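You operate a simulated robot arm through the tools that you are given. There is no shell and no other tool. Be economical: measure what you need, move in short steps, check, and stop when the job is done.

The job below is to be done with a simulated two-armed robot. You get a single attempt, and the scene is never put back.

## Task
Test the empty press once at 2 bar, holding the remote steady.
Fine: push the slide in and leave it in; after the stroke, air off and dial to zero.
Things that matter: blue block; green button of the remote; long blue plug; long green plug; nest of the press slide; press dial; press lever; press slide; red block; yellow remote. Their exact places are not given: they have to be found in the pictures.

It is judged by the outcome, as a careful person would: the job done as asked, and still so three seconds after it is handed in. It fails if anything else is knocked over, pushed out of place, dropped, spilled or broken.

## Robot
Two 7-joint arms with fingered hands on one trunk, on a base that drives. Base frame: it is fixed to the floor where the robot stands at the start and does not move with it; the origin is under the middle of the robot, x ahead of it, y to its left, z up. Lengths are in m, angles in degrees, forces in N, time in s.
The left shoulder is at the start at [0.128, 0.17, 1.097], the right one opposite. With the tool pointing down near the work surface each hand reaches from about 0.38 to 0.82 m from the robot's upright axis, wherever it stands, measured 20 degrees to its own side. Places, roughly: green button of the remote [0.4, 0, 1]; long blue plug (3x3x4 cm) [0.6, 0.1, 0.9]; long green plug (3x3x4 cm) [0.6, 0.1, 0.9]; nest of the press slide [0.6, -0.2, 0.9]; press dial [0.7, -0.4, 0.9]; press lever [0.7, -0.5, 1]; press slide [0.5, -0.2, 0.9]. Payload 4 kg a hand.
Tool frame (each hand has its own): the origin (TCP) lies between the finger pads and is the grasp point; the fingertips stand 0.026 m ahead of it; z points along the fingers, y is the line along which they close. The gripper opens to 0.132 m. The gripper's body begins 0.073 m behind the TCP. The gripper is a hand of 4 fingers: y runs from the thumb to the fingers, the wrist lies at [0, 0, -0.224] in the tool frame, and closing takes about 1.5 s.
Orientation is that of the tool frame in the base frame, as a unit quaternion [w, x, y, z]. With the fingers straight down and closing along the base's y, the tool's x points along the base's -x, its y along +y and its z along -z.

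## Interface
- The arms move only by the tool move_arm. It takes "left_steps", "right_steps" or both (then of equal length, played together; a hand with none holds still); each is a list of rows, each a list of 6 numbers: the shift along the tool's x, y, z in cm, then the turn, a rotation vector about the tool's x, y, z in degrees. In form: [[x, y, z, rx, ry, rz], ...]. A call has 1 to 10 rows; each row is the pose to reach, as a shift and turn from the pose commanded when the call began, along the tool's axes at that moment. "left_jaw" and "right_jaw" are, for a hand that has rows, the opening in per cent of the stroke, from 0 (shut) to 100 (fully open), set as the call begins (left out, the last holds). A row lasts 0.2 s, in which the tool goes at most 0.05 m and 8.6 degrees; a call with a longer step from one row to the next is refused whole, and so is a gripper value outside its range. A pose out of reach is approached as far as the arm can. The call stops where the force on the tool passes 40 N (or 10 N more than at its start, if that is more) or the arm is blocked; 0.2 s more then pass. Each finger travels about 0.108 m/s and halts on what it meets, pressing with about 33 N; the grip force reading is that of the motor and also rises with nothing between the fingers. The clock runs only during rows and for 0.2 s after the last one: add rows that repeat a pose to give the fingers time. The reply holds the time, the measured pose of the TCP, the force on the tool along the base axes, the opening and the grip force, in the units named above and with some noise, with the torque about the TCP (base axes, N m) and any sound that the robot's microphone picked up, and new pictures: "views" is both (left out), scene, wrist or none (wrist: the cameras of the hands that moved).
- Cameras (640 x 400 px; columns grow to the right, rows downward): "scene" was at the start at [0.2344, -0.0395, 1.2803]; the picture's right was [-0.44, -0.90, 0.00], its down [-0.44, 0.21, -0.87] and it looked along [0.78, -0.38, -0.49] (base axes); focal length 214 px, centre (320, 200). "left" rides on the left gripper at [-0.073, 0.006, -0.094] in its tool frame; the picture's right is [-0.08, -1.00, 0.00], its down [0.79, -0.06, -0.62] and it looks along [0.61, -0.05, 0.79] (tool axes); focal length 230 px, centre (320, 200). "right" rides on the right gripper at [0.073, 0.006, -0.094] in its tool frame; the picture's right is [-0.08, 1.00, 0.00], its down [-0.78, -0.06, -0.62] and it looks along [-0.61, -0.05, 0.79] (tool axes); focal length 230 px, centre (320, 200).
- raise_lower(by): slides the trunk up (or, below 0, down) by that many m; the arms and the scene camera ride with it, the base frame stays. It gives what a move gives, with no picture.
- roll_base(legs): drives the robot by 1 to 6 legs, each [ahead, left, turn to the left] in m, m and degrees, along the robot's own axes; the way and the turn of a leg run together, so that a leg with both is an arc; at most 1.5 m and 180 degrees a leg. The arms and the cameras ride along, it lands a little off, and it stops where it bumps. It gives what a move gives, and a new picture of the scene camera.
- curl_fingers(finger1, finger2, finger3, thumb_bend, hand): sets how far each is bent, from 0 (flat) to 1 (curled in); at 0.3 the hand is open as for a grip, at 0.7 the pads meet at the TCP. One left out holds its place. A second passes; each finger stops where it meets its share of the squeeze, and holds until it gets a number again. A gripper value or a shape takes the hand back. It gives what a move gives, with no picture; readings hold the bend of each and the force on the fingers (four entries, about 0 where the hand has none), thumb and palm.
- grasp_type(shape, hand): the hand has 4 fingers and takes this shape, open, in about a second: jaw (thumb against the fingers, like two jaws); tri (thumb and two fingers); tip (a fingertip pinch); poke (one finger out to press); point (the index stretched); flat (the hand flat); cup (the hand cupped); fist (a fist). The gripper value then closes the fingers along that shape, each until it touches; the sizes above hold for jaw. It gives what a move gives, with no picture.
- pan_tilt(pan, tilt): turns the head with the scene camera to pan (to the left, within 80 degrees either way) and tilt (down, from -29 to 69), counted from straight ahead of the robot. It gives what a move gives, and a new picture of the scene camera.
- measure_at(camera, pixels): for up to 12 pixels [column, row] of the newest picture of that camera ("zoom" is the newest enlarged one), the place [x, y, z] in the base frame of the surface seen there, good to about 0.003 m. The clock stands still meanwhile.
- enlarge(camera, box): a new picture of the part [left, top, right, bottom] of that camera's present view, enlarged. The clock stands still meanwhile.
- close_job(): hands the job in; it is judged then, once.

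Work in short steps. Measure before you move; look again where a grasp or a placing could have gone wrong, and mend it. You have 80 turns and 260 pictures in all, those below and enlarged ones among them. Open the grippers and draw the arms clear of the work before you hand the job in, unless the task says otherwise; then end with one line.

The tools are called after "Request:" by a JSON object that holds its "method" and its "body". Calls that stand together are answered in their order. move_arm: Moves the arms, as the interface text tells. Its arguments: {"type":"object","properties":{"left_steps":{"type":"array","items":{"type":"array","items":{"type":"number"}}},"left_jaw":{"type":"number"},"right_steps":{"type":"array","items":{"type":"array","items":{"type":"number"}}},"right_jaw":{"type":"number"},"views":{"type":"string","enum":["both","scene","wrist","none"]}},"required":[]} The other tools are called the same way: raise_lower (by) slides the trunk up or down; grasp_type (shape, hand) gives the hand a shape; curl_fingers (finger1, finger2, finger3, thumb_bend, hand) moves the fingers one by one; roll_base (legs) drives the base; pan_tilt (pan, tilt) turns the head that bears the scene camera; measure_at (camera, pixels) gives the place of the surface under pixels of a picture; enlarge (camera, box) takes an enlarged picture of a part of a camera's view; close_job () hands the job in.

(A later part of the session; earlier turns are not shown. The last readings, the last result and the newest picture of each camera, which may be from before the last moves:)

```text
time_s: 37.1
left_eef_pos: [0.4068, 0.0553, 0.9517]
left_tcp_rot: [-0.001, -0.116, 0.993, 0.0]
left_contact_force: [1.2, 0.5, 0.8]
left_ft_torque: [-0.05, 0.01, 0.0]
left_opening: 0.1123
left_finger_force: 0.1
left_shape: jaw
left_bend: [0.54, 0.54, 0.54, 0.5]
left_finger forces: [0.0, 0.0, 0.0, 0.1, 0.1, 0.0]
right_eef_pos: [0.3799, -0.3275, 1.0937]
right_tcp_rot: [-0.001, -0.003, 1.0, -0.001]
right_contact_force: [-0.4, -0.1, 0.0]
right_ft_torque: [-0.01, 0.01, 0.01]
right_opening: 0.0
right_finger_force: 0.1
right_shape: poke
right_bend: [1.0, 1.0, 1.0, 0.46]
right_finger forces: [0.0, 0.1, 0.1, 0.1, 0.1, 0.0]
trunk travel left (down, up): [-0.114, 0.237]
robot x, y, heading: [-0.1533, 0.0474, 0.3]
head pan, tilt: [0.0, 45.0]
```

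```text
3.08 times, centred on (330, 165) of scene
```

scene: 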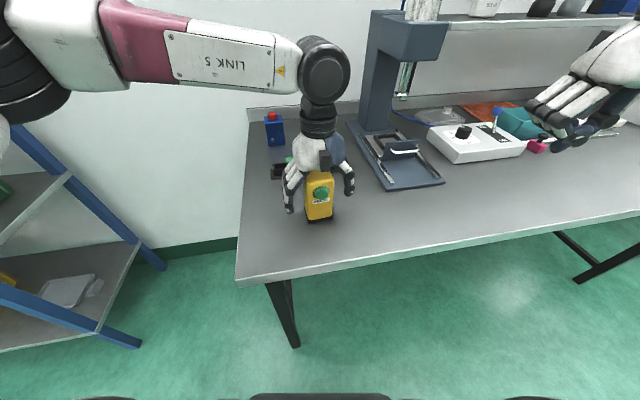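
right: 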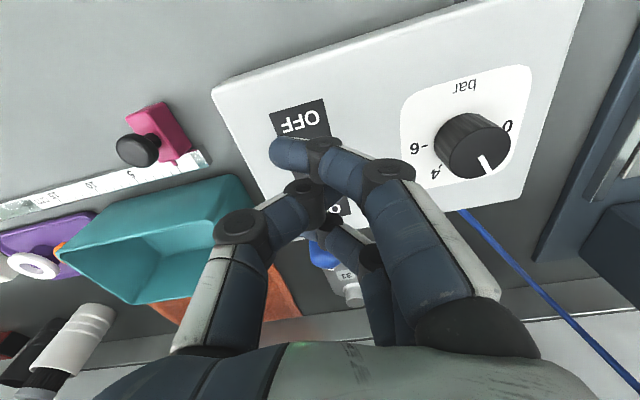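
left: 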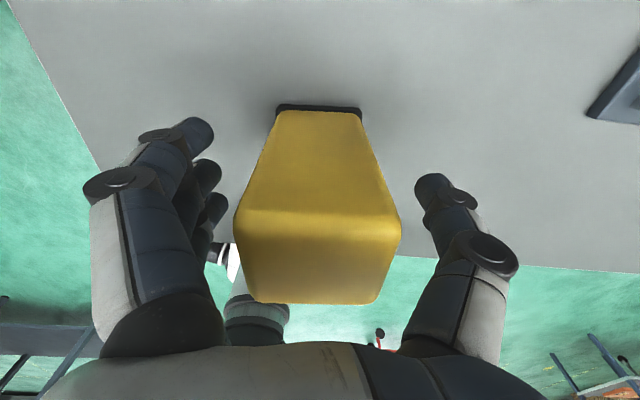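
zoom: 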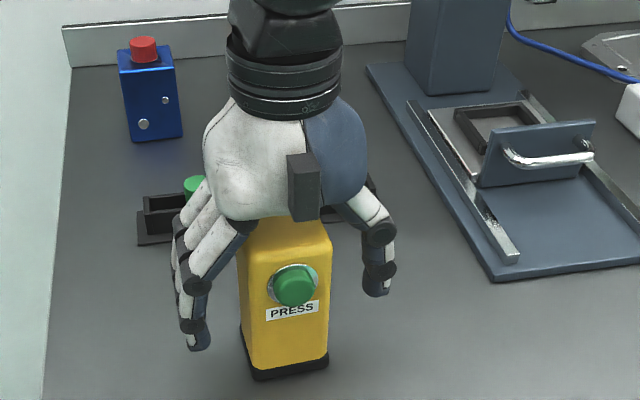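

The left hand straddles the remote; I close it. The poke shape shows no stretched finger, so I switch the right hand to point.

Request:
{"method": "move_arm", "body": {"left_steps": [[0, 0, 0, 0, 0, 0], [0, 0, 0, 0, 0, 0], [0, 0, 0, 0, 0, 0], [0, 0, 0, 0, 0, 0], [0, 0, 0, 0, 0, 0]], "left_jaw": 20, "views": "scene"}}

Request:
{"method": "grasp_type", "body": {"hand": "right", "shape": "point"}}

Request:
{"method": "enlarge", "body": {"camera": "scene", "box": [250, 100, 410, 230]}}

Request:
{"method": "enlarge", "body": {"camera": "right", "box": [0, 0, 640, 400]}}

```text
time_s: 38.3
left_eef_pos: [0.4081, 0.0531, 0.953]
left_tcp_rot: [0.0, -0.116, 0.993, 0.0]
left_contact_force: [-0.1, -0.1, 0.3]
left_ft_torque: [-0.01, -0.01, -0.02]
left_opening: 0.0498
left_finger_force: 33.2
left_shape: jaw
left_bend: [0.73, 0.73, 0.73, 0.7]
left_finger forces: [9.9, 10.0, 9.9, 0.0, 29.9, 0.1]
right_eef_pos: [0.3806, -0.3275, 1.0953]
right_tcp_rot: [-0.002, -0.003, 1.0, 0.0]
right_contact_force: [-0.2, -0.2, -0.5]
right_ft_torque: [0.0, -0.01, 0.0]
right_opening: 0.0
right_finger_force: 0.1
right_shape: poke
right_bend: [1.0, 1.0, 1.0, 0.46]
right_finger forces: [0.0, 0.0, 0.1, 0.0, 0.1, 0.0]
trunk travel left (down, up): [-0.114, 0.237]
robot x, y, heading: [-0.1581, 0.0519, 0.4]
head pan, tilt: [0.0, 45.0]
```

scene: 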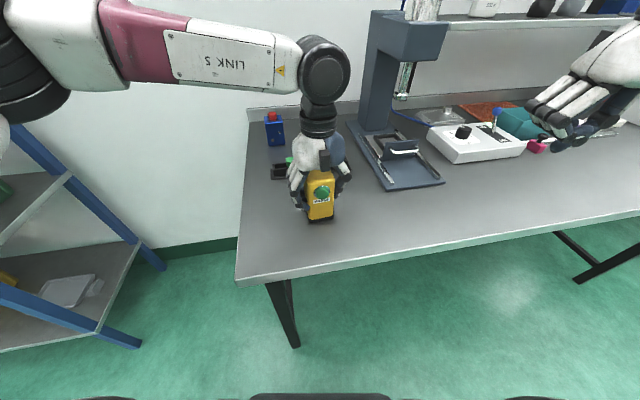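

```text
time_s: 39.2
left_eef_pos: [0.4087, 0.0552, 0.9526]
left_tcp_rot: [-0.001, -0.116, 0.993, 0.0]
left_contact_force: [-0.3, 0.4, 0.7]
left_ft_torque: [-0.01, -0.03, 0.0]
left_opening: 0.0497
left_finger_force: 32.9
left_shape: jaw
left_bend: [0.73, 0.73, 0.73, 0.7]
left_finger forces: [10.0, 10.0, 9.9, 0.0, 30.0, 0.0]
right_eef_pos: [0.3804, -0.3257, 1.0942]
right_tcp_rot: [-0.001, -0.003, 1.0, 0.0]
right_contact_force: [0.8, -0.7, 0.1]
right_ft_torque: [0.04, 0.0, -0.01]
right_opening: 0.1259
right_finger_force: 0.0
right_shape: point
right_bend: [0.28, 1.0, 1.0, 0.54]
right_finger forces: [0.0, 0.0, 0.1, 0.1, 0.1, 0.0]
trunk travel left (down, up): [-0.114, 0.237]
robot x, y, heading: [-0.1495, 0.0498, 0.2]
head pan, tilt: [0.0, 45.0]
```

```text
3.08 times, centred on (330, 165) of scene
```

zoom: 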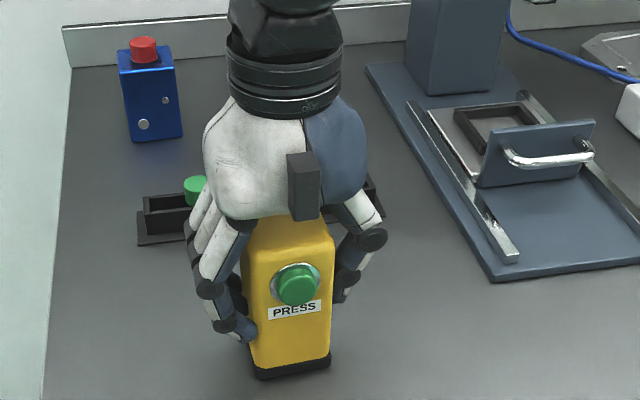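

```text
1.00 times, centred on (320, 200) of right
```

zoom: 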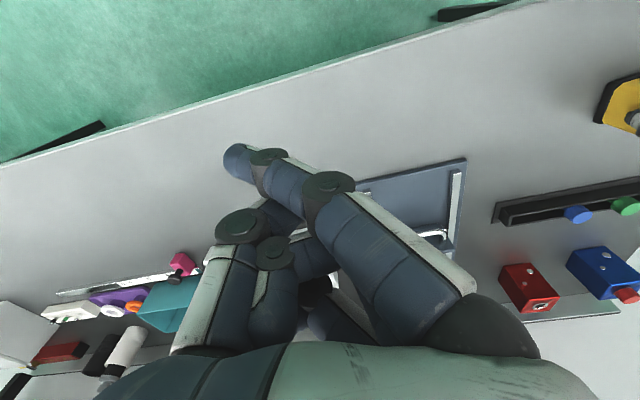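

Left hand holds the remote with ~30 N. I measure the right index fingertip's position in its current shape.

Request:
{"method": "measure_at", "body": {"camera": "zoom", "pixels": [[235, 158], [245, 180], [270, 165], [330, 190], [300, 170], [240, 225], [275, 250]]}}

Request:
{"method": "enlarge", "body": {"camera": "scene", "box": [480, 0, 640, 180]}}

```text
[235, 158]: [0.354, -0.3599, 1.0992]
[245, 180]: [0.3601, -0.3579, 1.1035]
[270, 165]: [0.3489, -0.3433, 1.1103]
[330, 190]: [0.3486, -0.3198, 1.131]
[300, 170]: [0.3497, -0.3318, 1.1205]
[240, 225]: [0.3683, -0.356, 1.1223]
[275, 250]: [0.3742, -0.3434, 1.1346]
```

```text
2.22 times, centred on (560, 90) of scene
```

zoom: 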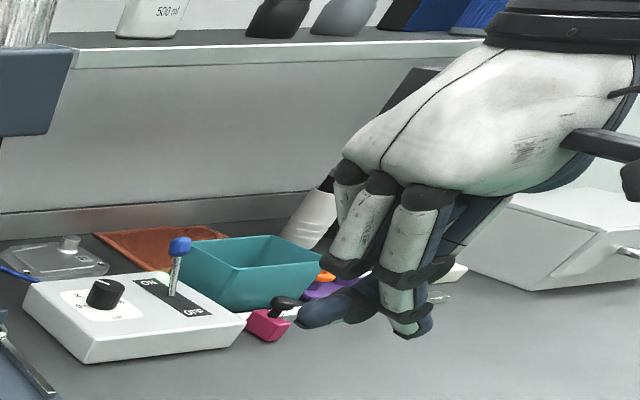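

Driving is not possible while holding the remote, so instead I use the closed hand pitched forward ~45° (as worked on the slide). I reshape to jaw and move in front of the remote, staying right of the left hand.

Request:
{"method": "grasp_type", "body": {"hand": "right", "shape": "jaw"}}

Request:
{"method": "move_arm", "body": {"right_steps": [[1, 3.8, 0.7, 0, -7.5, 0], [2, 7.6, 1.4, 0, -15, 0], [3, 11.4, 2.2, 0, -22.5, 0], [4, 15.2, 3, 0, -30, 0], [5, 19, 3.7, 0, -37.5, 0], [6, 22.6, 4.4, 0, -45, 0]], "right_jaw": 0}}

Request:
{"method": "measure_at", "body": {"camera": "scene", "pixels": [[325, 158], [321, 193], [325, 150]]}}

```text
time_s: 40.1
left_eef_pos: [0.4076, 0.0537, 0.9533]
left_tcp_rot: [0.0, -0.115, 0.993, 0.0]
left_contact_force: [-1.1, 0.4, 0.0]
left_ft_torque: [0.03, 0.0, -0.01]
left_opening: 0.0497
left_finger_force: 33.5
left_shape: jaw
left_bend: [0.73, 0.73, 0.73, 0.7]
left_finger forces: [10.0, 10.0, 9.9, 0.0, 29.9, 0.0]
right_eef_pos: [0.3811, -0.3277, 1.0955]
right_tcp_rot: [-0.001, -0.003, 1.0, 0.0]
right_contact_force: [-0.2, -0.5, 0.4]
right_ft_torque: [-0.03, 0.02, 0.04]
right_opening: 0.132
right_finger_force: 0.1
right_shape: jaw
right_bend: [0.3, 0.3, 0.3, 0.3]
right_finger forces: [0.0, 0.1, 0.1, 0.0, 0.0, 0.0]
trunk travel left (down, up): [-0.114, 0.237]
robot x, y, heading: [-0.1561, 0.0454, 0.3]
head pan, tilt: [0.0, 45.0]
```

```text
time_s: 41.5
left_eef_pos: [0.4082, 0.0555, 0.9521]
left_tcp_rot: [-0.001, -0.116, 0.993, -0.002]
left_contact_force: [0.4, 0.9, -0.2]
left_ft_torque: [0.0, 0.0, -0.01]
left_opening: 0.0497
left_finger_force: 32.8
left_shape: jaw
left_bend: [0.73, 0.73, 0.73, 0.7]
left_finger forces: [10.0, 10.1, 10.0, 0.0, 29.9, 0.0]
right_eef_pos: [0.3394, -0.0881, 1.0642]
right_tcp_rot: [0.381, -0.003, 0.924, -0.001]
right_contact_force: [-0.2, 0.0, -0.1]
right_ft_torque: [-0.04, -0.01, 0.0]
right_opening: 0.0
right_finger_force: 33.2
right_shape: jaw
right_bend: [0.69, 0.57, 0.69, 0.67]
right_finger forces: [0.0, 0.0, 0.1, 0.0, 0.1, 0.0]
right hand out of reach, approached as far as the arm can: row 6
trunk travel left (down, up): [-0.114, 0.237]
robot x, y, heading: [-0.1546, 0.0493, 0.3]
head pan, tilt: [0.0, 45.0]
```

scene: 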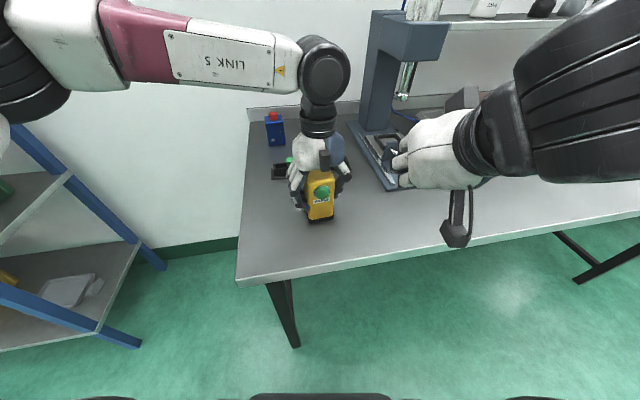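
right: 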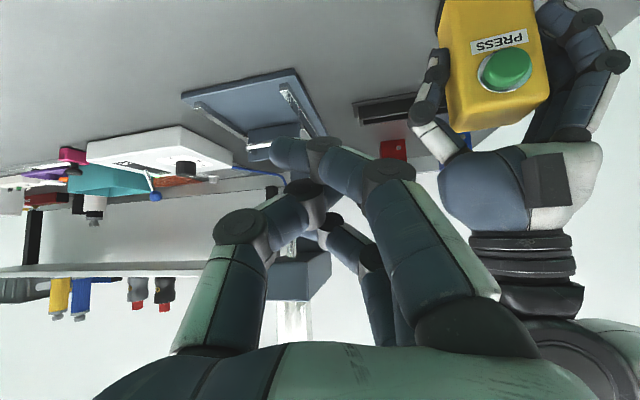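

```text
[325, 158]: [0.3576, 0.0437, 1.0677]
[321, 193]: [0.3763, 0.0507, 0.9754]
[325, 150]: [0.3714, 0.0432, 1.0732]
```

The right arm is too folded here (x can't get below 0.34). I release the remote, raise the left hand, and back the base up 0.11 m before regrasping.

Request:
{"method": "move_arm", "body": {"left_steps": [[0, 0, 0, 0, 0, 0], [0, 0, 0, 0, 0, 0], [0, 0, 0, 0, 0, 0], [0, 0, -4, 0, 0, 0], [0, 0, -8, 0, 0, 0], [0, 0, -12, 0, 0, 0], [0, 0, -15.5, 0, 0, 0]], "left_jaw": 85, "views": "none"}}

Request:
{"method": "roll_base", "body": {"legs": [[-0.11, 0, 0]]}}

Request:
{"method": "measure_at", "body": {"camera": "scene", "pixels": [[320, 200], [320, 160], [320, 170], [320, 180]]}}

```text
time_s: 43.1
left_eef_pos: [0.4079, 0.0558, 1.1073]
left_tcp_rot: [0.0, -0.115, 0.993, 0.0]
left_contact_force: [0.5, -0.3, -0.5]
left_ft_torque: [0.03, 0.01, 0.01]
left_opening: 0.112
left_finger_force: 0.1
left_shape: jaw
left_bend: [0.54, 0.54, 0.54, 0.5]
left_finger forces: [0.0, 0.0, 0.0, 0.0, 0.0, 0.0]
right_eef_pos: [0.3403, -0.0906, 1.0654]
right_tcp_rot: [0.382, -0.002, 0.924, 0.001]
right_contact_force: [1.1, -0.3, -0.3]
right_ft_torque: [0.0, 0.0, 0.0]
right_opening: 0.0
right_finger_force: 33.1
right_shape: jaw
right_bend: [0.69, 0.57, 0.69, 0.67]
right_finger forces: [0.0, 0.0, 0.0, 0.1, 0.0, 0.1]
trunk travel left (down, up): [-0.114, 0.237]
robot x, y, heading: [-0.1574, 0.0505, 0.3]
head pan, tilt: [0.0, 45.0]
```

```text
time_s: 44.3
left_eef_pos: [0.2996, 0.0546, 1.1066]
left_tcp_rot: [0.0, -0.114, 0.994, 0.0]
left_contact_force: [-0.7, 0.0, 0.8]
left_ft_torque: [0.01, -0.02, 0.02]
left_opening: 0.1121
left_finger_force: 0.0
left_shape: jaw
left_bend: [0.54, 0.54, 0.54, 0.5]
left_finger forces: [0.0, 0.1, 0.1, 0.0, 0.0, 0.0]
right_eef_pos: [0.2315, -0.0931, 1.0646]
right_tcp_rot: [0.381, -0.001, 0.925, 0.001]
right_contact_force: [0.7, -0.4, 0.3]
right_ft_torque: [0.05, -0.04, 0.0]
right_opening: 0.0
right_finger_force: 32.5
right_shape: jaw
right_bend: [0.69, 0.57, 0.69, 0.67]
right_finger forces: [0.0, 0.0, 0.0, 0.1, 0.0, 0.0]
trunk travel left (down, up): [-0.114, 0.237]
robot x, y, heading: [-0.2652, 0.0477, 0.1]
head pan, tilt: [0.0, 45.0]
```

scene: 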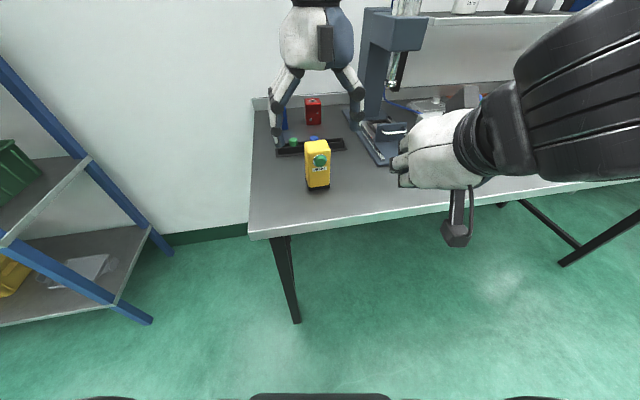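

```text
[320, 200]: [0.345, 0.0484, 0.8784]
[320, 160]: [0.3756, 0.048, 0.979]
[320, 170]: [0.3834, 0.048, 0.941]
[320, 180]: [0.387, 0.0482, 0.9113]
```

Remote is unmoved. I bring the left hand back over it and down around it.

Request:
{"method": "move_arm", "body": {"left_steps": [[-3.5, -0.8, 0, 0, 0, 0], [-7, -1.6, 0, 0, 0, 0], [-10.5, -2.45, 0, 0, 0, 0], [-10.5, -2.45, 4, 0, 0, 0], [-10.5, -2.45, 8, 0, 0, 0], [-10.5, -2.45, 12, 0, 0, 0], [-10.5, -2.45, 15.5, 0, 0, 0]]}}

Request:
{"method": "enlarge", "body": {"camera": "scene", "box": [260, 90, 380, 200]}}

```text
time_s: 45.9
left_eef_pos: [0.4082, 0.0525, 0.9499]
left_tcp_rot: [0.0, -0.115, 0.993, 0.0]
left_contact_force: [-0.4, -0.6, 0.8]
left_ft_torque: [0.03, 0.03, -0.02]
left_opening: 0.1117
left_finger_force: 0.0
left_shape: jaw
left_bend: [0.54, 0.54, 0.54, 0.5]
left_finger forces: [0.1, 0.1, 0.1, 0.1, 0.0, 0.1]
right_eef_pos: [0.2338, -0.092, 1.0651]
right_tcp_rot: [0.381, -0.001, 0.925, 0.0]
right_contact_force: [0.6, 0.7, 0.2]
right_ft_torque: [0.02, 0.0, 0.02]
right_opening: 0.0001
right_finger_force: 33.1
right_shape: jaw
right_bend: [0.69, 0.57, 0.69, 0.67]
right_finger forces: [0.0, 0.0, 0.0, 0.0, 0.0, 0.1]
trunk travel left (down, up): [-0.114, 0.237]
robot x, y, heading: [-0.2638, 0.0497, -0.2]
head pan, tilt: [0.0, 45.0]
```

scene: 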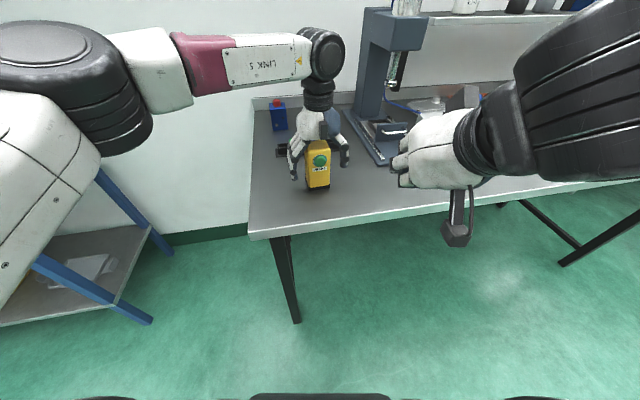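
left: 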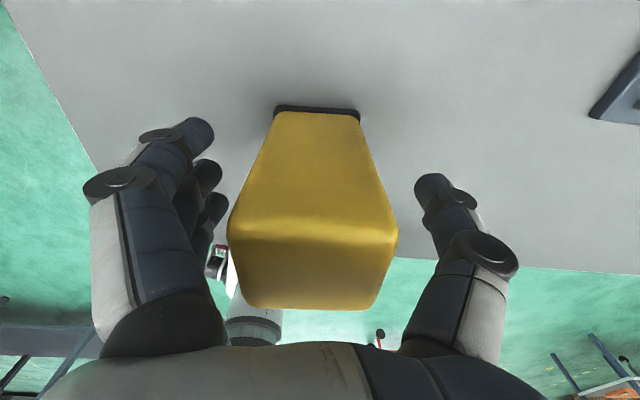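

```text
3.64 times, centred on (320, 145) of scene
```

zoom: 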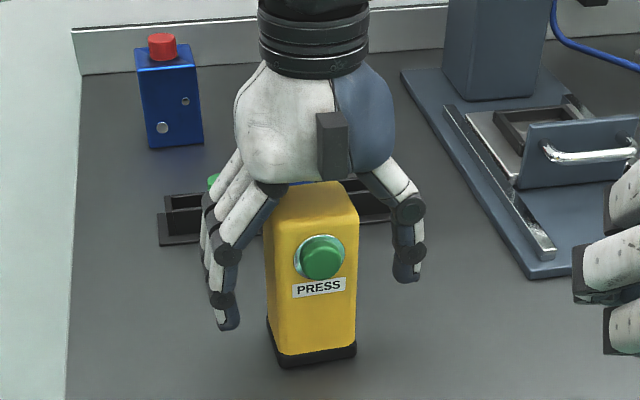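

Aligned again; I nudge 2 mm left and close the left hand on the remote.

Request:
{"method": "move_arm", "body": {"left_steps": [[0, 0.2, 0, 0, 0, 0], [0, 0.2, 0, 0, 0, 0], [0, 0.2, 0, 0, 0, 0], [0, 0.2, 0, 0, 0, 0], [0, 0.2, 0, 0, 0, 0]], "left_jaw": 20, "views": "none"}}

Request:
{"method": "measure_at", "body": {"camera": "scene", "pixels": [[320, 160], [324, 128]]}}

```text
time_s: 47.1
left_eef_pos: [0.4082, 0.0555, 0.9507]
left_tcp_rot: [0.0, -0.115, 0.993, 0.0]
left_contact_force: [-0.1, 0.7, 0.2]
left_ft_torque: [-0.03, 0.01, -0.03]
left_opening: 0.0496
left_finger_force: 33.0
left_shape: jaw
left_bend: [0.73, 0.73, 0.73, 0.7]
left_finger forces: [10.0, 10.0, 10.0, 0.0, 29.9, 0.0]
right_eef_pos: [0.2317, -0.0927, 1.0649]
right_tcp_rot: [0.381, 0.0, 0.925, -0.001]
right_contact_force: [-0.3, -0.4, 0.0]
right_ft_torque: [0.02, 0.04, 0.02]
right_opening: 0.0
right_finger_force: 33.2
right_shape: jaw
right_bend: [0.69, 0.57, 0.69, 0.67]
right_finger forces: [0.0, 0.0, 0.0, 0.0, 0.0, 0.0]
trunk travel left (down, up): [-0.114, 0.237]
robot x, y, heading: [-0.262, 0.0471, -0.1]
head pan, tilt: [0.0, 45.0]
```

```text
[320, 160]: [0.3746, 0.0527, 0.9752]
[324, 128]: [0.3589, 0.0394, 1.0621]
```

Remote held firmly. Now the right hand goes in front of the button at about (0.285,0.03,0.975).

Request:
{"method": "move_arm", "body": {"right_steps": [[0.7, 3.1, 2.5, 0, 0, 0], [1.3, 6.2, 5, 0, 0, 0], [2, 9.3, 7.5, 0, 0, 0], [2.6, 12.3, 10.1, 0, 0, 0], [2.6, 12.3, 10.1, 0, 0, 0]]}}

Request:
{"method": "enlarge", "body": {"camera": "scene", "box": [260, 90, 420, 220]}}

```text
time_s: 48.3
left_eef_pos: [0.4069, 0.055, 0.9513]
left_tcp_rot: [0.0, -0.114, 0.993, 0.0]
left_contact_force: [-0.8, 0.1, 0.0]
left_ft_torque: [-0.04, -0.01, 0.0]
left_opening: 0.0496
left_finger_force: 32.7
left_shape: jaw
left_bend: [0.73, 0.73, 0.73, 0.7]
left_finger forces: [10.1, 10.1, 10.0, 0.0, 30.2, 0.0]
right_eef_pos: [0.2864, 0.0298, 0.9749]
right_tcp_rot: [0.381, 0.0, 0.925, -0.001]
right_contact_force: [-0.2, -0.1, 0.0]
right_ft_torque: [-0.03, 0.02, 0.01]
right_opening: 0.0
right_finger_force: 33.0
right_shape: jaw
right_bend: [0.69, 0.57, 0.69, 0.67]
right_finger forces: [0.0, 0.1, 0.0, 0.0, 0.0, 0.1]
trunk travel left (down, up): [-0.114, 0.237]
robot x, y, heading: [-0.2633, 0.0516, 0.2]
head pan, tilt: [0.0, 45.0]
```

scene: 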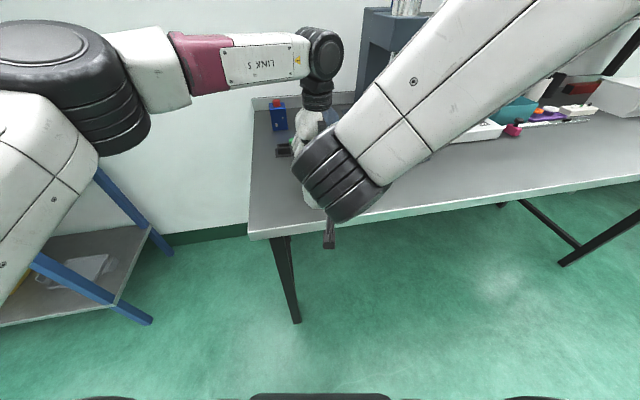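
right: 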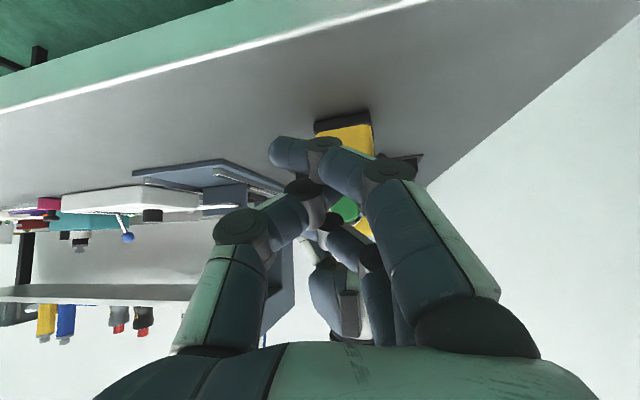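

```text
3.08 times, centred on (340, 155) of scene
```

zoom: 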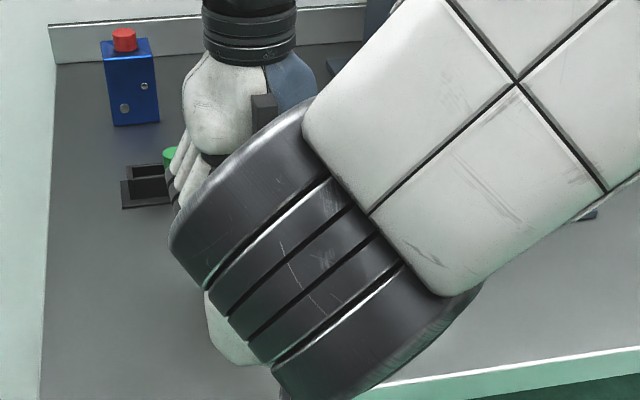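

The button is dead ahead in the wrist view at (345,208). I advance 3 cm along the remote's axis.

Request:
{"method": "move_arm", "body": {"right_steps": [[-0.69, 0.23, 0.69, 0, 0, 0], [-1.38, 0.46, 1.38, 0, 0, 0], [-2.06, 0.69, 2.06, 0, 0, 0]], "views": "wrist"}}

Request:
{"method": "enlarge", "body": {"camera": "right", "box": [240, 100, 440, 280]}}

```text
time_s: 49.1
left_eef_pos: [0.4076, 0.0565, 0.9515]
left_tcp_rot: [0.0, -0.114, 0.993, 0.0]
left_contact_force: [-0.2, 0.2, 0.9]
left_ft_torque: [-0.01, 0.02, 0.02]
left_opening: 0.0495
left_finger_force: 32.7
left_shape: jaw
left_bend: [0.73, 0.73, 0.73, 0.7]
left_finger forces: [10.1, 10.0, 10.0, 0.0, 30.2, 0.1]
right_eef_pos: [0.3139, 0.0382, 0.9752]
right_tcp_rot: [0.381, -0.001, 0.925, -0.001]
right_contact_force: [-0.4, 0.7, 0.4]
right_ft_torque: [0.02, 0.0, -0.01]
right_opening: 0.0
right_finger_force: 33.4
right_shape: jaw
right_bend: [0.69, 0.57, 0.69, 0.67]
right_finger forces: [0.0, 0.1, 0.0, 0.0, 0.1, 0.0]
trunk travel left (down, up): [-0.114, 0.237]
robot x, y, heading: [-0.2638, 0.0464, 0.1]
head pan, tilt: [0.0, 45.0]
```

right: 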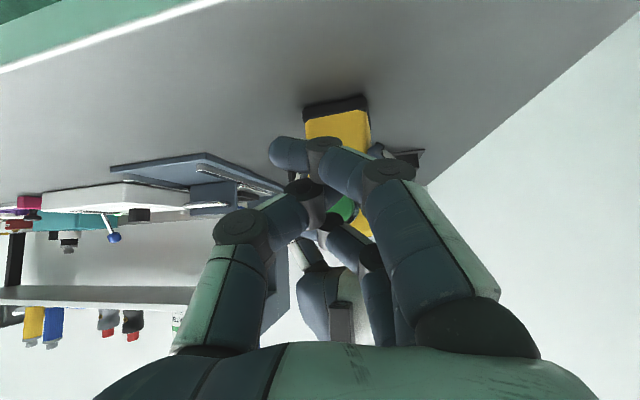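

```text
2.22 times, centred on (340, 190) of right
```

zoom: 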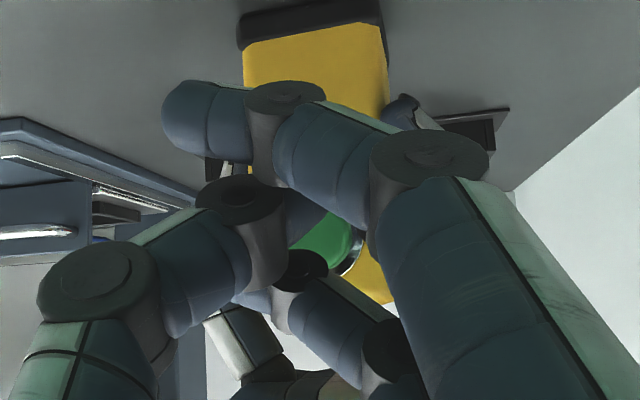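

No contact yet. I advance a further 2 cm slowly, watching force and sound.

Request:
{"method": "move_arm", "body": {"right_steps": [[-0.28, 0.09, 0.28, 0, 0, 0], [-0.55, 0.18, 0.55, 0, 0, 0], [-0.83, 0.28, 0.83, 0, 0, 0], [-1.1, 0.37, 1.1, 0, 0, 0], [-1.38, 0.46, 1.38, 0, 0, 0]], "views": "wrist"}}

```text
time_s: 50.3
left_eef_pos: [0.4078, 0.0555, 0.9513]
left_tcp_rot: [0.0, -0.115, 0.993, 0.0]
left_contact_force: [0.8, 0.2, 0.3]
left_ft_torque: [-0.03, 0.02, 0.01]
left_opening: 0.0495
left_finger_force: 33.2
left_shape: jaw
left_bend: [0.73, 0.73, 0.73, 0.7]
left_finger forces: [10.1, 10.1, 9.9, 0.1, 30.2, 0.0]
right_eef_pos: [0.3336, 0.0416, 0.975]
right_tcp_rot: [0.381, -0.001, 0.925, 0.0]
right_contact_force: [-0.3, 0.5, -0.7]
right_ft_torque: [0.02, 0.02, -0.02]
right_opening: 0.0
right_finger_force: 32.7
right_shape: jaw
right_bend: [0.69, 0.57, 0.69, 0.67]
right_finger forces: [0.1, 0.0, 0.0, 0.0, 0.1, 0.0]
trunk travel left (down, up): [-0.114, 0.237]
robot x, y, heading: [-0.2617, 0.0476, 0.1]
head pan, tilt: [0.0, 45.0]
```

right: 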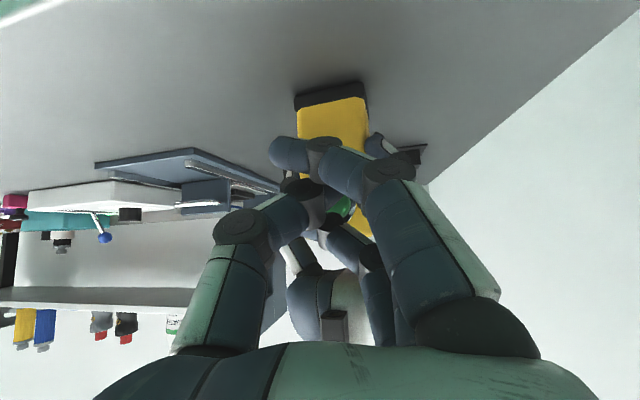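

Still free. I advance another 2 cm slowly.

Request:
{"method": "move_arm", "body": {"right_steps": [[-0.28, 0.09, 0.28, 0, 0, 0], [-0.55, 0.18, 0.55, 0, 0, 0], [-0.83, 0.28, 0.83, 0, 0, 0], [-1.1, 0.37, 1.1, 0, 0, 0]], "views": "wrist"}}

Request:
{"method": "enlarge", "body": {"camera": "right", "box": [240, 60, 440, 360]}}

```text
time_s: 51.3
left_eef_pos: [0.4072, 0.0553, 0.9506]
left_tcp_rot: [0.0, -0.114, 0.993, 0.0]
left_contact_force: [-0.7, -0.2, -0.6]
left_ft_torque: [0.02, -0.01, -0.01]
left_opening: 0.0497
left_finger_force: 33.0
left_shape: jaw
left_bend: [0.73, 0.73, 0.73, 0.7]
left_finger forces: [10.1, 10.2, 10.0, 0.1, 30.2, 0.1]
right_eef_pos: [0.3478, 0.0459, 0.9751]
right_tcp_rot: [0.381, -0.001, 0.925, 0.0]
right_contact_force: [-0.3, -0.1, -0.2]
right_ft_torque: [-0.01, 0.0, -0.01]
right_opening: 0.0001
right_finger_force: 33.0
right_shape: jaw
right_bend: [0.69, 0.57, 0.69, 0.67]
right_finger forces: [0.1, 0.0, 0.0, 0.0, 0.0, 0.0]
trunk travel left (down, up): [-0.114, 0.237]
robot x, y, heading: [-0.263, 0.0488, -0.0]
head pan, tilt: [0.0, 45.0]
```

right: 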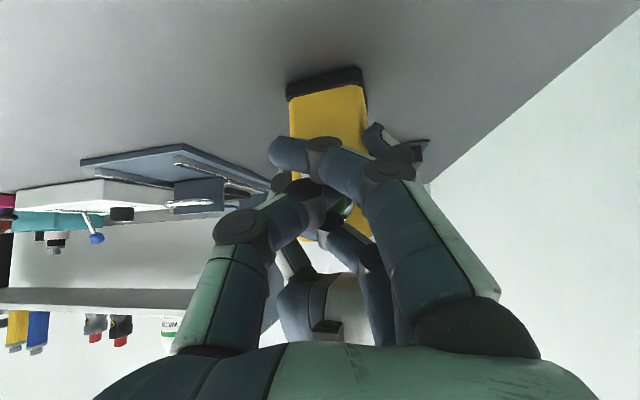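

```text
1.33 times, centred on (340, 210) of right
```

zoom: 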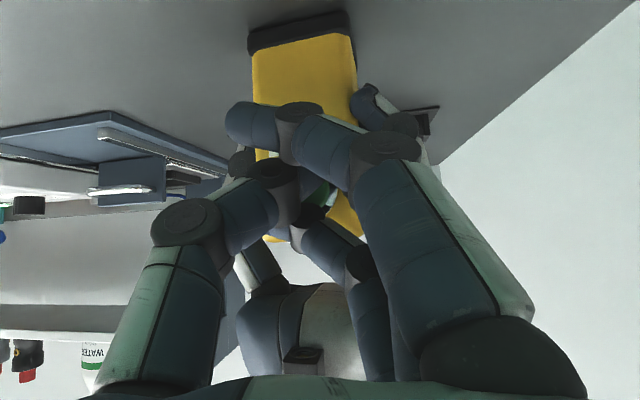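

Button tip is about 2 cm ahead. I advance with 4 mm rows until contact.

Request:
{"method": "move_arm", "body": {"right_steps": [[-0.28, 0.09, 0.28, 0, 0, 0], [-0.55, 0.18, 0.55, 0, 0, 0], [-0.83, 0.28, 0.83, 0, 0, 0]], "views": "wrist"}}

```text
time_s: 52.1
left_eef_pos: [0.4104, 0.0575, 0.9514]
left_tcp_rot: [0.003, -0.116, 0.993, 0.001]
left_contact_force: [15.8, 3.0, -2.2]
left_ft_torque: [0.01, -0.09, -0.13]
left_opening: 0.0497
left_finger_force: 33.3
left_shape: jaw
left_bend: [0.73, 0.73, 0.74, 0.7]
left_finger forces: [9.8, 10.0, 11.1, 0.1, 31.9, 0.0]
right_eef_pos: [0.3599, 0.0483, 0.9733]
right_tcp_rot: [0.381, 0.0, 0.925, 0.0]
right_contact_force: [-15.4, -2.9, 5.8]
right_ft_torque: [0.01, 0.06, 0.07]
right_opening: 0.0
right_finger_force: 32.8
right_shape: jaw
right_bend: [0.69, 0.58, 0.7, 0.67]
right_finger forces: [0.1, 0.0, 3.3, 0.0, 0.0, 0.0]
trunk travel left (down, up): [-0.114, 0.237]
robot x, y, heading: [-0.2628, 0.0511, 0.1]
head pan, tilt: [0.0, 45.0]
heard: click
```

right: 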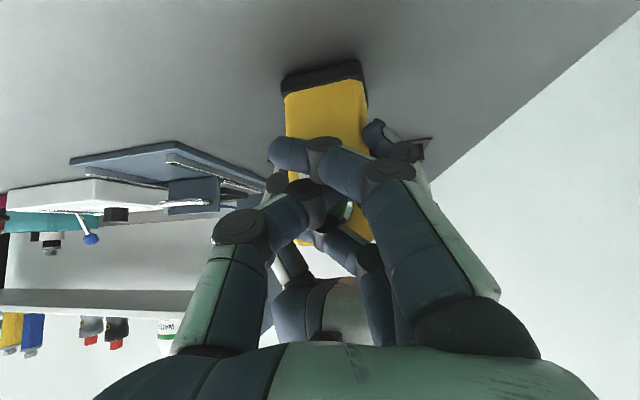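

Click heard at 15 N. I hold it pressed for a second to hear the stroke.

Request:
{"method": "move_arm", "body": {"right_steps": [[0, 0, 0, 0, 0, 0], [0, 0, 0, 0, 0, 0], [0, 0, 0, 0, 0, 0], [0, 0, 0, 0, 0, 0], [0, 0, 0, 0, 0, 0]], "views": "scene"}}

```text
time_s: 53.3
left_eef_pos: [0.4079, 0.0559, 0.9518]
left_tcp_rot: [0.0, -0.115, 0.993, 0.0]
left_contact_force: [22.5, 6.2, 3.1]
left_ft_torque: [0.05, -0.17, -0.07]
left_opening: 0.0495
left_finger_force: 33.1
left_shape: jaw
left_bend: [0.73, 0.73, 0.74, 0.7]
left_finger forces: [10.0, 10.4, 11.4, 0.1, 31.8, 0.1]
right_eef_pos: [0.3608, 0.0474, 0.9739]
right_tcp_rot: [0.382, 0.0, 0.924, -0.001]
right_contact_force: [-20.5, -3.1, 2.0]
right_ft_torque: [-0.02, 0.27, 0.11]
right_opening: 0.0
right_finger_force: 33.3
right_shape: jaw
right_bend: [0.69, 0.58, 0.7, 0.68]
right_finger forces: [0.0, 0.0, 2.9, 0.1, 0.1, 0.0]
trunk travel left (down, up): [-0.114, 0.237]
robot x, y, heading: [-0.267, 0.0463, 0.0]
head pan, tilt: [0.0, 45.0]
```

scene: 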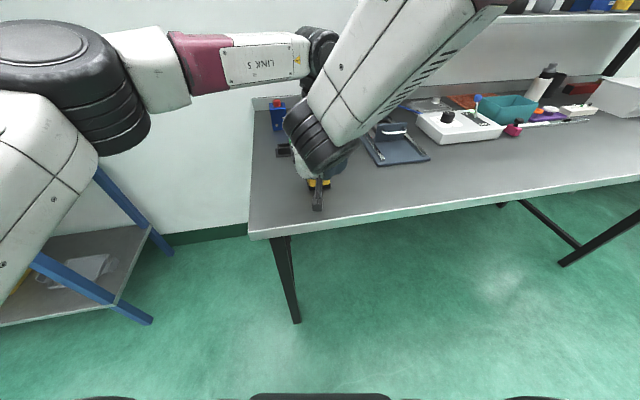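

No further sound while held. I withdraw the right hand fully, listening, and look at the press.

Request:
{"method": "move_arm", "body": {"right_steps": [[0.7, -0.2, -0.7, 0, 0, 0], [2.4, -0.7, -2.4, 0, 0, 0], [4.5, -1.5, -4.5, 0, 0, 0], [4.5, -5, -5, 0, 0, 0], [4, -9.5, -6.5, 0, 0, 0], [2, -13, -9, 0, 0, 0], [1, -17, -10, 0, 0, 0]], "views": "scene"}}

Request:
{"method": "pan_tilt", "body": {"pan": -15, "tilt": 30}}

```text
time_s: 54.9
left_eef_pos: [0.407, 0.0548, 0.9515]
left_tcp_rot: [0.0, -0.114, 0.993, 0.0]
left_contact_force: [-0.5, 0.0, -0.5]
left_ft_torque: [0.03, -0.05, 0.0]
left_opening: 0.0495
left_finger_force: 33.1
left_shape: jaw
left_bend: [0.73, 0.73, 0.74, 0.7]
left_finger forces: [10.6, 10.5, 10.8, 0.1, 32.1, 0.1]
right_eef_pos: [0.2818, -0.1223, 1.0398]
right_tcp_rot: [0.381, -0.001, 0.925, 0.0]
right_contact_force: [0.1, 0.2, 0.8]
right_ft_torque: [0.01, 0.01, 0.01]
right_opening: 0.0
right_finger_force: 32.9
right_shape: jaw
right_bend: [0.69, 0.57, 0.69, 0.68]
right_finger forces: [0.0, 0.0, 0.0, 0.0, 0.0, 0.0]
trunk travel left (down, up): [-0.114, 0.237]
robot x, y, heading: [-0.2627, 0.0476, 0.2]
head pan, tilt: [0.0, 45.0]
```

scene: 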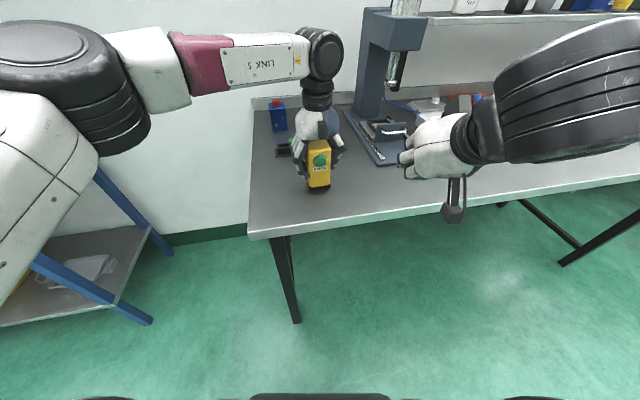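

```text
time_s: 55.7
left_eef_pos: [0.4079, 0.0554, 0.951]
left_tcp_rot: [0.0, -0.114, 0.994, 0.0]
left_contact_force: [0.2, 0.3, -0.2]
left_ft_torque: [0.02, -0.01, 0.0]
left_opening: 0.0495
left_finger_force: 33.1
left_shape: jaw
left_bend: [0.73, 0.73, 0.74, 0.7]
left_finger forces: [10.7, 10.5, 10.7, 0.0, 32.1, 0.0]
right_eef_pos: [0.2813, -0.1214, 1.0408]
right_tcp_rot: [0.381, -0.001, 0.924, 0.0]
right_contact_force: [0.0, 0.6, -0.5]
right_ft_torque: [0.01, -0.03, -0.02]
right_opening: 0.0003
right_finger_force: 33.0
right_shape: jaw
right_bend: [0.69, 0.57, 0.69, 0.68]
right_finger forces: [0.0, 0.0, 0.1, 0.0, 0.0, 0.0]
trunk travel left (down, up): [-0.114, 0.237]
robot x, y, heading: [-0.2666, 0.0509, 0.1]
head pan, tilt: [-15.0, 30.0]
```

scene: 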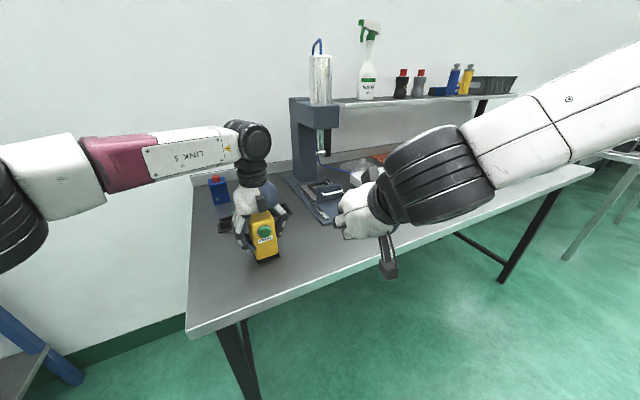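

I zoom on the press to see the ram and the box's state.

Request:
{"method": "enlarge", "body": {"camera": "scene", "box": [280, 80, 400, 230]}}

Request:
{"method": "measure_at", "body": {"camera": "scene", "pixels": [[323, 151], [325, 158], [321, 185]]}}

```text
2.67 times, centred on (340, 155) of scene
```

zoom: 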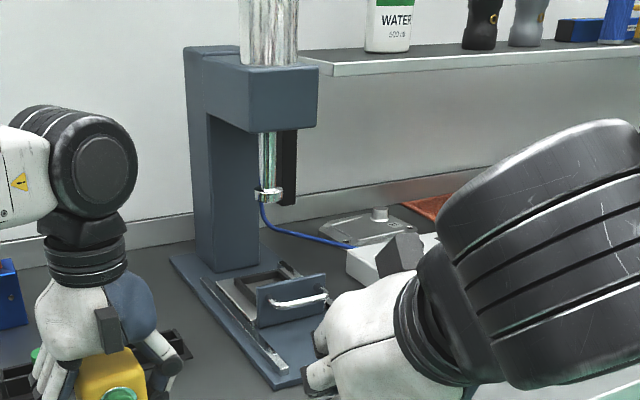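

```text
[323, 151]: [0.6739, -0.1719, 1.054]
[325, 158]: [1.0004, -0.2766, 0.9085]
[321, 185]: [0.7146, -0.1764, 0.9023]
```

The ram is up. To judge whether the stroke took place, I move the right arm aside and check lamp, lever, dial and slide.

Request:
{"method": "move_arm", "body": {"right_steps": [[-1, -4.5, -1.5, 0, 0, 0], [-2, -9, -3, 0, 0, 0], [-2, -13.5, -4, 0, 0, 0], [-2, -18, -5, 0, 0, 0], [-2, -22.5, -5, 0, 0, 0]], "views": "scene"}}

Request:
{"method": "enlarge", "body": {"camera": "scene", "box": [280, 100, 440, 230]}}

```text
time_s: 56.9
left_eef_pos: [0.4069, 0.0549, 0.9509]
left_tcp_rot: [0.0, -0.114, 0.993, -0.001]
left_contact_force: [-0.2, -0.5, -0.5]
left_ft_torque: [0.02, 0.01, -0.03]
left_opening: 0.0495
left_finger_force: 33.4
left_shape: jaw
left_bend: [0.73, 0.73, 0.74, 0.7]
left_finger forces: [10.8, 10.5, 10.8, 0.0, 32.1, 0.0]
right_eef_pos: [0.2643, -0.3467, 1.0897]
right_tcp_rot: [0.381, -0.001, 0.925, 0.001]
right_contact_force: [0.3, -0.6, 0.7]
right_ft_torque: [-0.01, 0.01, -0.07]
right_opening: 0.0
right_finger_force: 33.1
right_shape: jaw
right_bend: [0.69, 0.57, 0.69, 0.68]
right_finger forces: [0.1, 0.1, 0.0, 0.1, 0.1, 0.0]
trunk travel left (down, up): [-0.114, 0.237]
robot x, y, heading: [-0.2644, 0.0475, 0.2]
head pan, tilt: [-15.0, 30.0]
```

scene: 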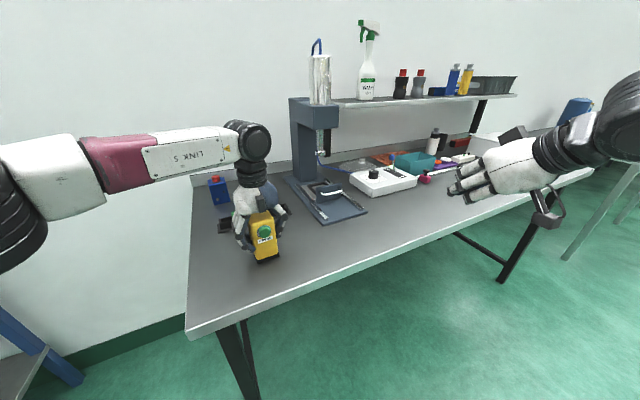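

```text
3.08 times, centred on (360, 165) of scene
```

zoom: 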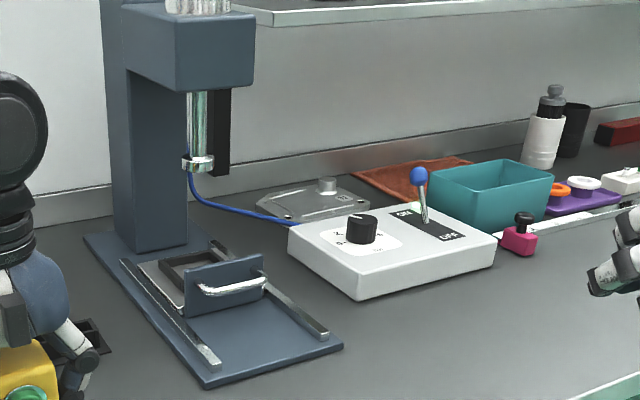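

Lamp is lit and the lever is ON. I check that the nest is exactly under the ram.

Request:
{"method": "enlarge", "body": {"camera": "scene", "box": [300, 130, 360, 200]}}

Request:
{"method": "measure_at", "body": {"camera": "zoom", "pixels": [[172, 276], [150, 285], [175, 300], [285, 262], [230, 268], [205, 280], [125, 275], [275, 245], [205, 130], [170, 130], [240, 130], [205, 142]]}}

```text
5.71 times, centred on (330, 165) of scene
```

zoom: 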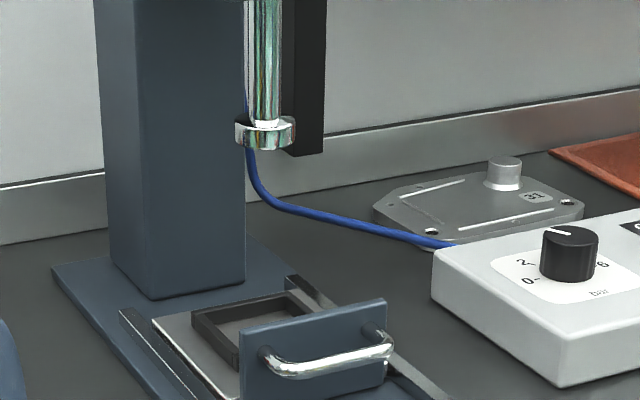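

```text
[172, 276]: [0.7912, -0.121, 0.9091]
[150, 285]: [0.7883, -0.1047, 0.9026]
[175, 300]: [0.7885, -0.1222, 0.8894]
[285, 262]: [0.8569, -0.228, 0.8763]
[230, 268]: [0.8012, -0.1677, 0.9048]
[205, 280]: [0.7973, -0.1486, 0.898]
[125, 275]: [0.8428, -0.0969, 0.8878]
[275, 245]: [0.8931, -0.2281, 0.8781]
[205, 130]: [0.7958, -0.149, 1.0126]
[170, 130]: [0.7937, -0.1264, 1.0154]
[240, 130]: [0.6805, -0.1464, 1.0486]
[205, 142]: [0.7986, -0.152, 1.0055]
```

Request:
{"method": "measure_at", "body": {"camera": "zoom", "pixels": [[195, 310], [287, 294], [310, 312], [237, 368], [215, 335], [265, 135], [265, 310], [155, 320], [240, 345], [384, 305], [250, 300], [270, 148]]}}

```text
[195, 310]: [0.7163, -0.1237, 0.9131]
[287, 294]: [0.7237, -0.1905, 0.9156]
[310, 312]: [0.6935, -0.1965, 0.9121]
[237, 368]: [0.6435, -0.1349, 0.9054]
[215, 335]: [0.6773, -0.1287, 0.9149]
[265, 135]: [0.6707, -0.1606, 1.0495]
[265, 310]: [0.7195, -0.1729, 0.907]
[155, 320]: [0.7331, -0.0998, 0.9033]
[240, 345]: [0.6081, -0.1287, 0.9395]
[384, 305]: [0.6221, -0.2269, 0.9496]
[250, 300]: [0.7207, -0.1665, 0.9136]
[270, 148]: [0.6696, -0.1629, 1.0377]
```

The nest (≈0.684,-0.164) is right under the ram axis (≈0.684,-0.161), air was on at 2 bar, and the button clicked once, so the single stroke is done. I release the remote and lift the left hand.

Request:
{"method": "move_arm", "body": {"left_steps": [[0, 0, 0, 0, 0, 0], [0, 0, 0, 0, 0, 0], [0, 0, 0, 0, 0, 0], [0, 0, -4, 0, 0, 0], [0, 0, -8, 0, 0, 0], [0, 0, -12, 0, 0, 0], [0, 0, -16, 0, 0, 0]], "left_jaw": 85, "views": "none"}}

Request:
{"method": "move_arm", "body": {"left_steps": [[3.3, 0.8, -3, 0, 0, 2], [6.6, 1.6, -6, 0, 0, 4], [9.9, 2.4, -9, 0, 0, 6], [13.2, 3.2, -12, 0, 0, 8], [16.5, 4, -15, 0, 0, 10], [19.8, 4.8, -18, 0, 0, 13], [23.1, 5.5, -20, 0, 0, 13], [26.3, 6.1, -20, 0, 0, 13]], "views": "scene"}}

```text
time_s: 58.5
left_eef_pos: [0.4069, 0.0561, 1.1137]
left_tcp_rot: [0.0, -0.115, 0.993, 0.0]
left_contact_force: [-0.3, -0.2, -0.4]
left_ft_torque: [-0.01, 0.0, 0.0]
left_opening: 0.1119
left_finger_force: 0.0
left_shape: jaw
left_bend: [0.54, 0.54, 0.54, 0.5]
left_finger forces: [0.0, 0.0, 0.1, 0.1, 0.0, 0.1]
right_eef_pos: [0.2644, -0.3459, 1.0913]
right_tcp_rot: [0.381, -0.001, 0.924, 0.0]
right_contact_force: [0.1, 0.1, 0.1]
right_ft_torque: [0.01, -0.02, -0.01]
right_opening: 0.0
right_finger_force: 33.2
right_shape: jaw
right_bend: [0.69, 0.57, 0.69, 0.68]
right_finger forces: [0.0, 0.1, 0.0, 0.0, 0.0, 0.0]
trunk travel left (down, up): [-0.114, 0.237]
robot x, y, heading: [-0.2617, 0.0491, 0.2]
head pan, tilt: [-15.0, 30.0]
```

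```text
time_s: 60.3
left_eef_pos: [0.1343, 0.0559, 1.3111]
left_tcp_rot: [-0.001, -0.001, 1.0, 0.0]
left_contact_force: [-0.5, 0.8, 1.2]
left_ft_torque: [0.0, 0.01, -0.03]
left_opening: 0.1119
left_finger_force: 0.0
left_shape: jaw
left_bend: [0.54, 0.54, 0.54, 0.5]
left_finger forces: [0.1, 0.0, 0.1, 0.0, 0.1, 0.1]
right_eef_pos: [0.264, -0.3464, 1.0915]
right_tcp_rot: [0.382, 0.001, 0.924, -0.002]
right_contact_force: [0.2, 0.1, 0.0]
right_ft_torque: [-0.04, -0.03, 0.04]
right_opening: 0.0
right_finger_force: 32.8
right_shape: jaw
right_bend: [0.69, 0.57, 0.69, 0.68]
right_finger forces: [0.1, 0.1, 0.1, 0.0, 0.1, 0.1]
trunk travel left (down, up): [-0.114, 0.237]
robot x, y, heading: [-0.2625, 0.0498, 0.0]
head pan, tilt: [-15.0, 30.0]
```

scene: 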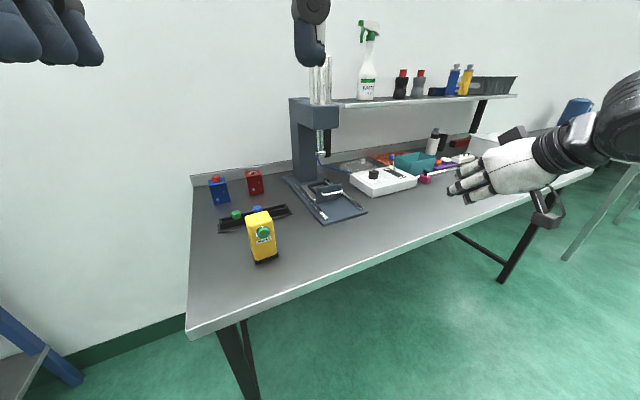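

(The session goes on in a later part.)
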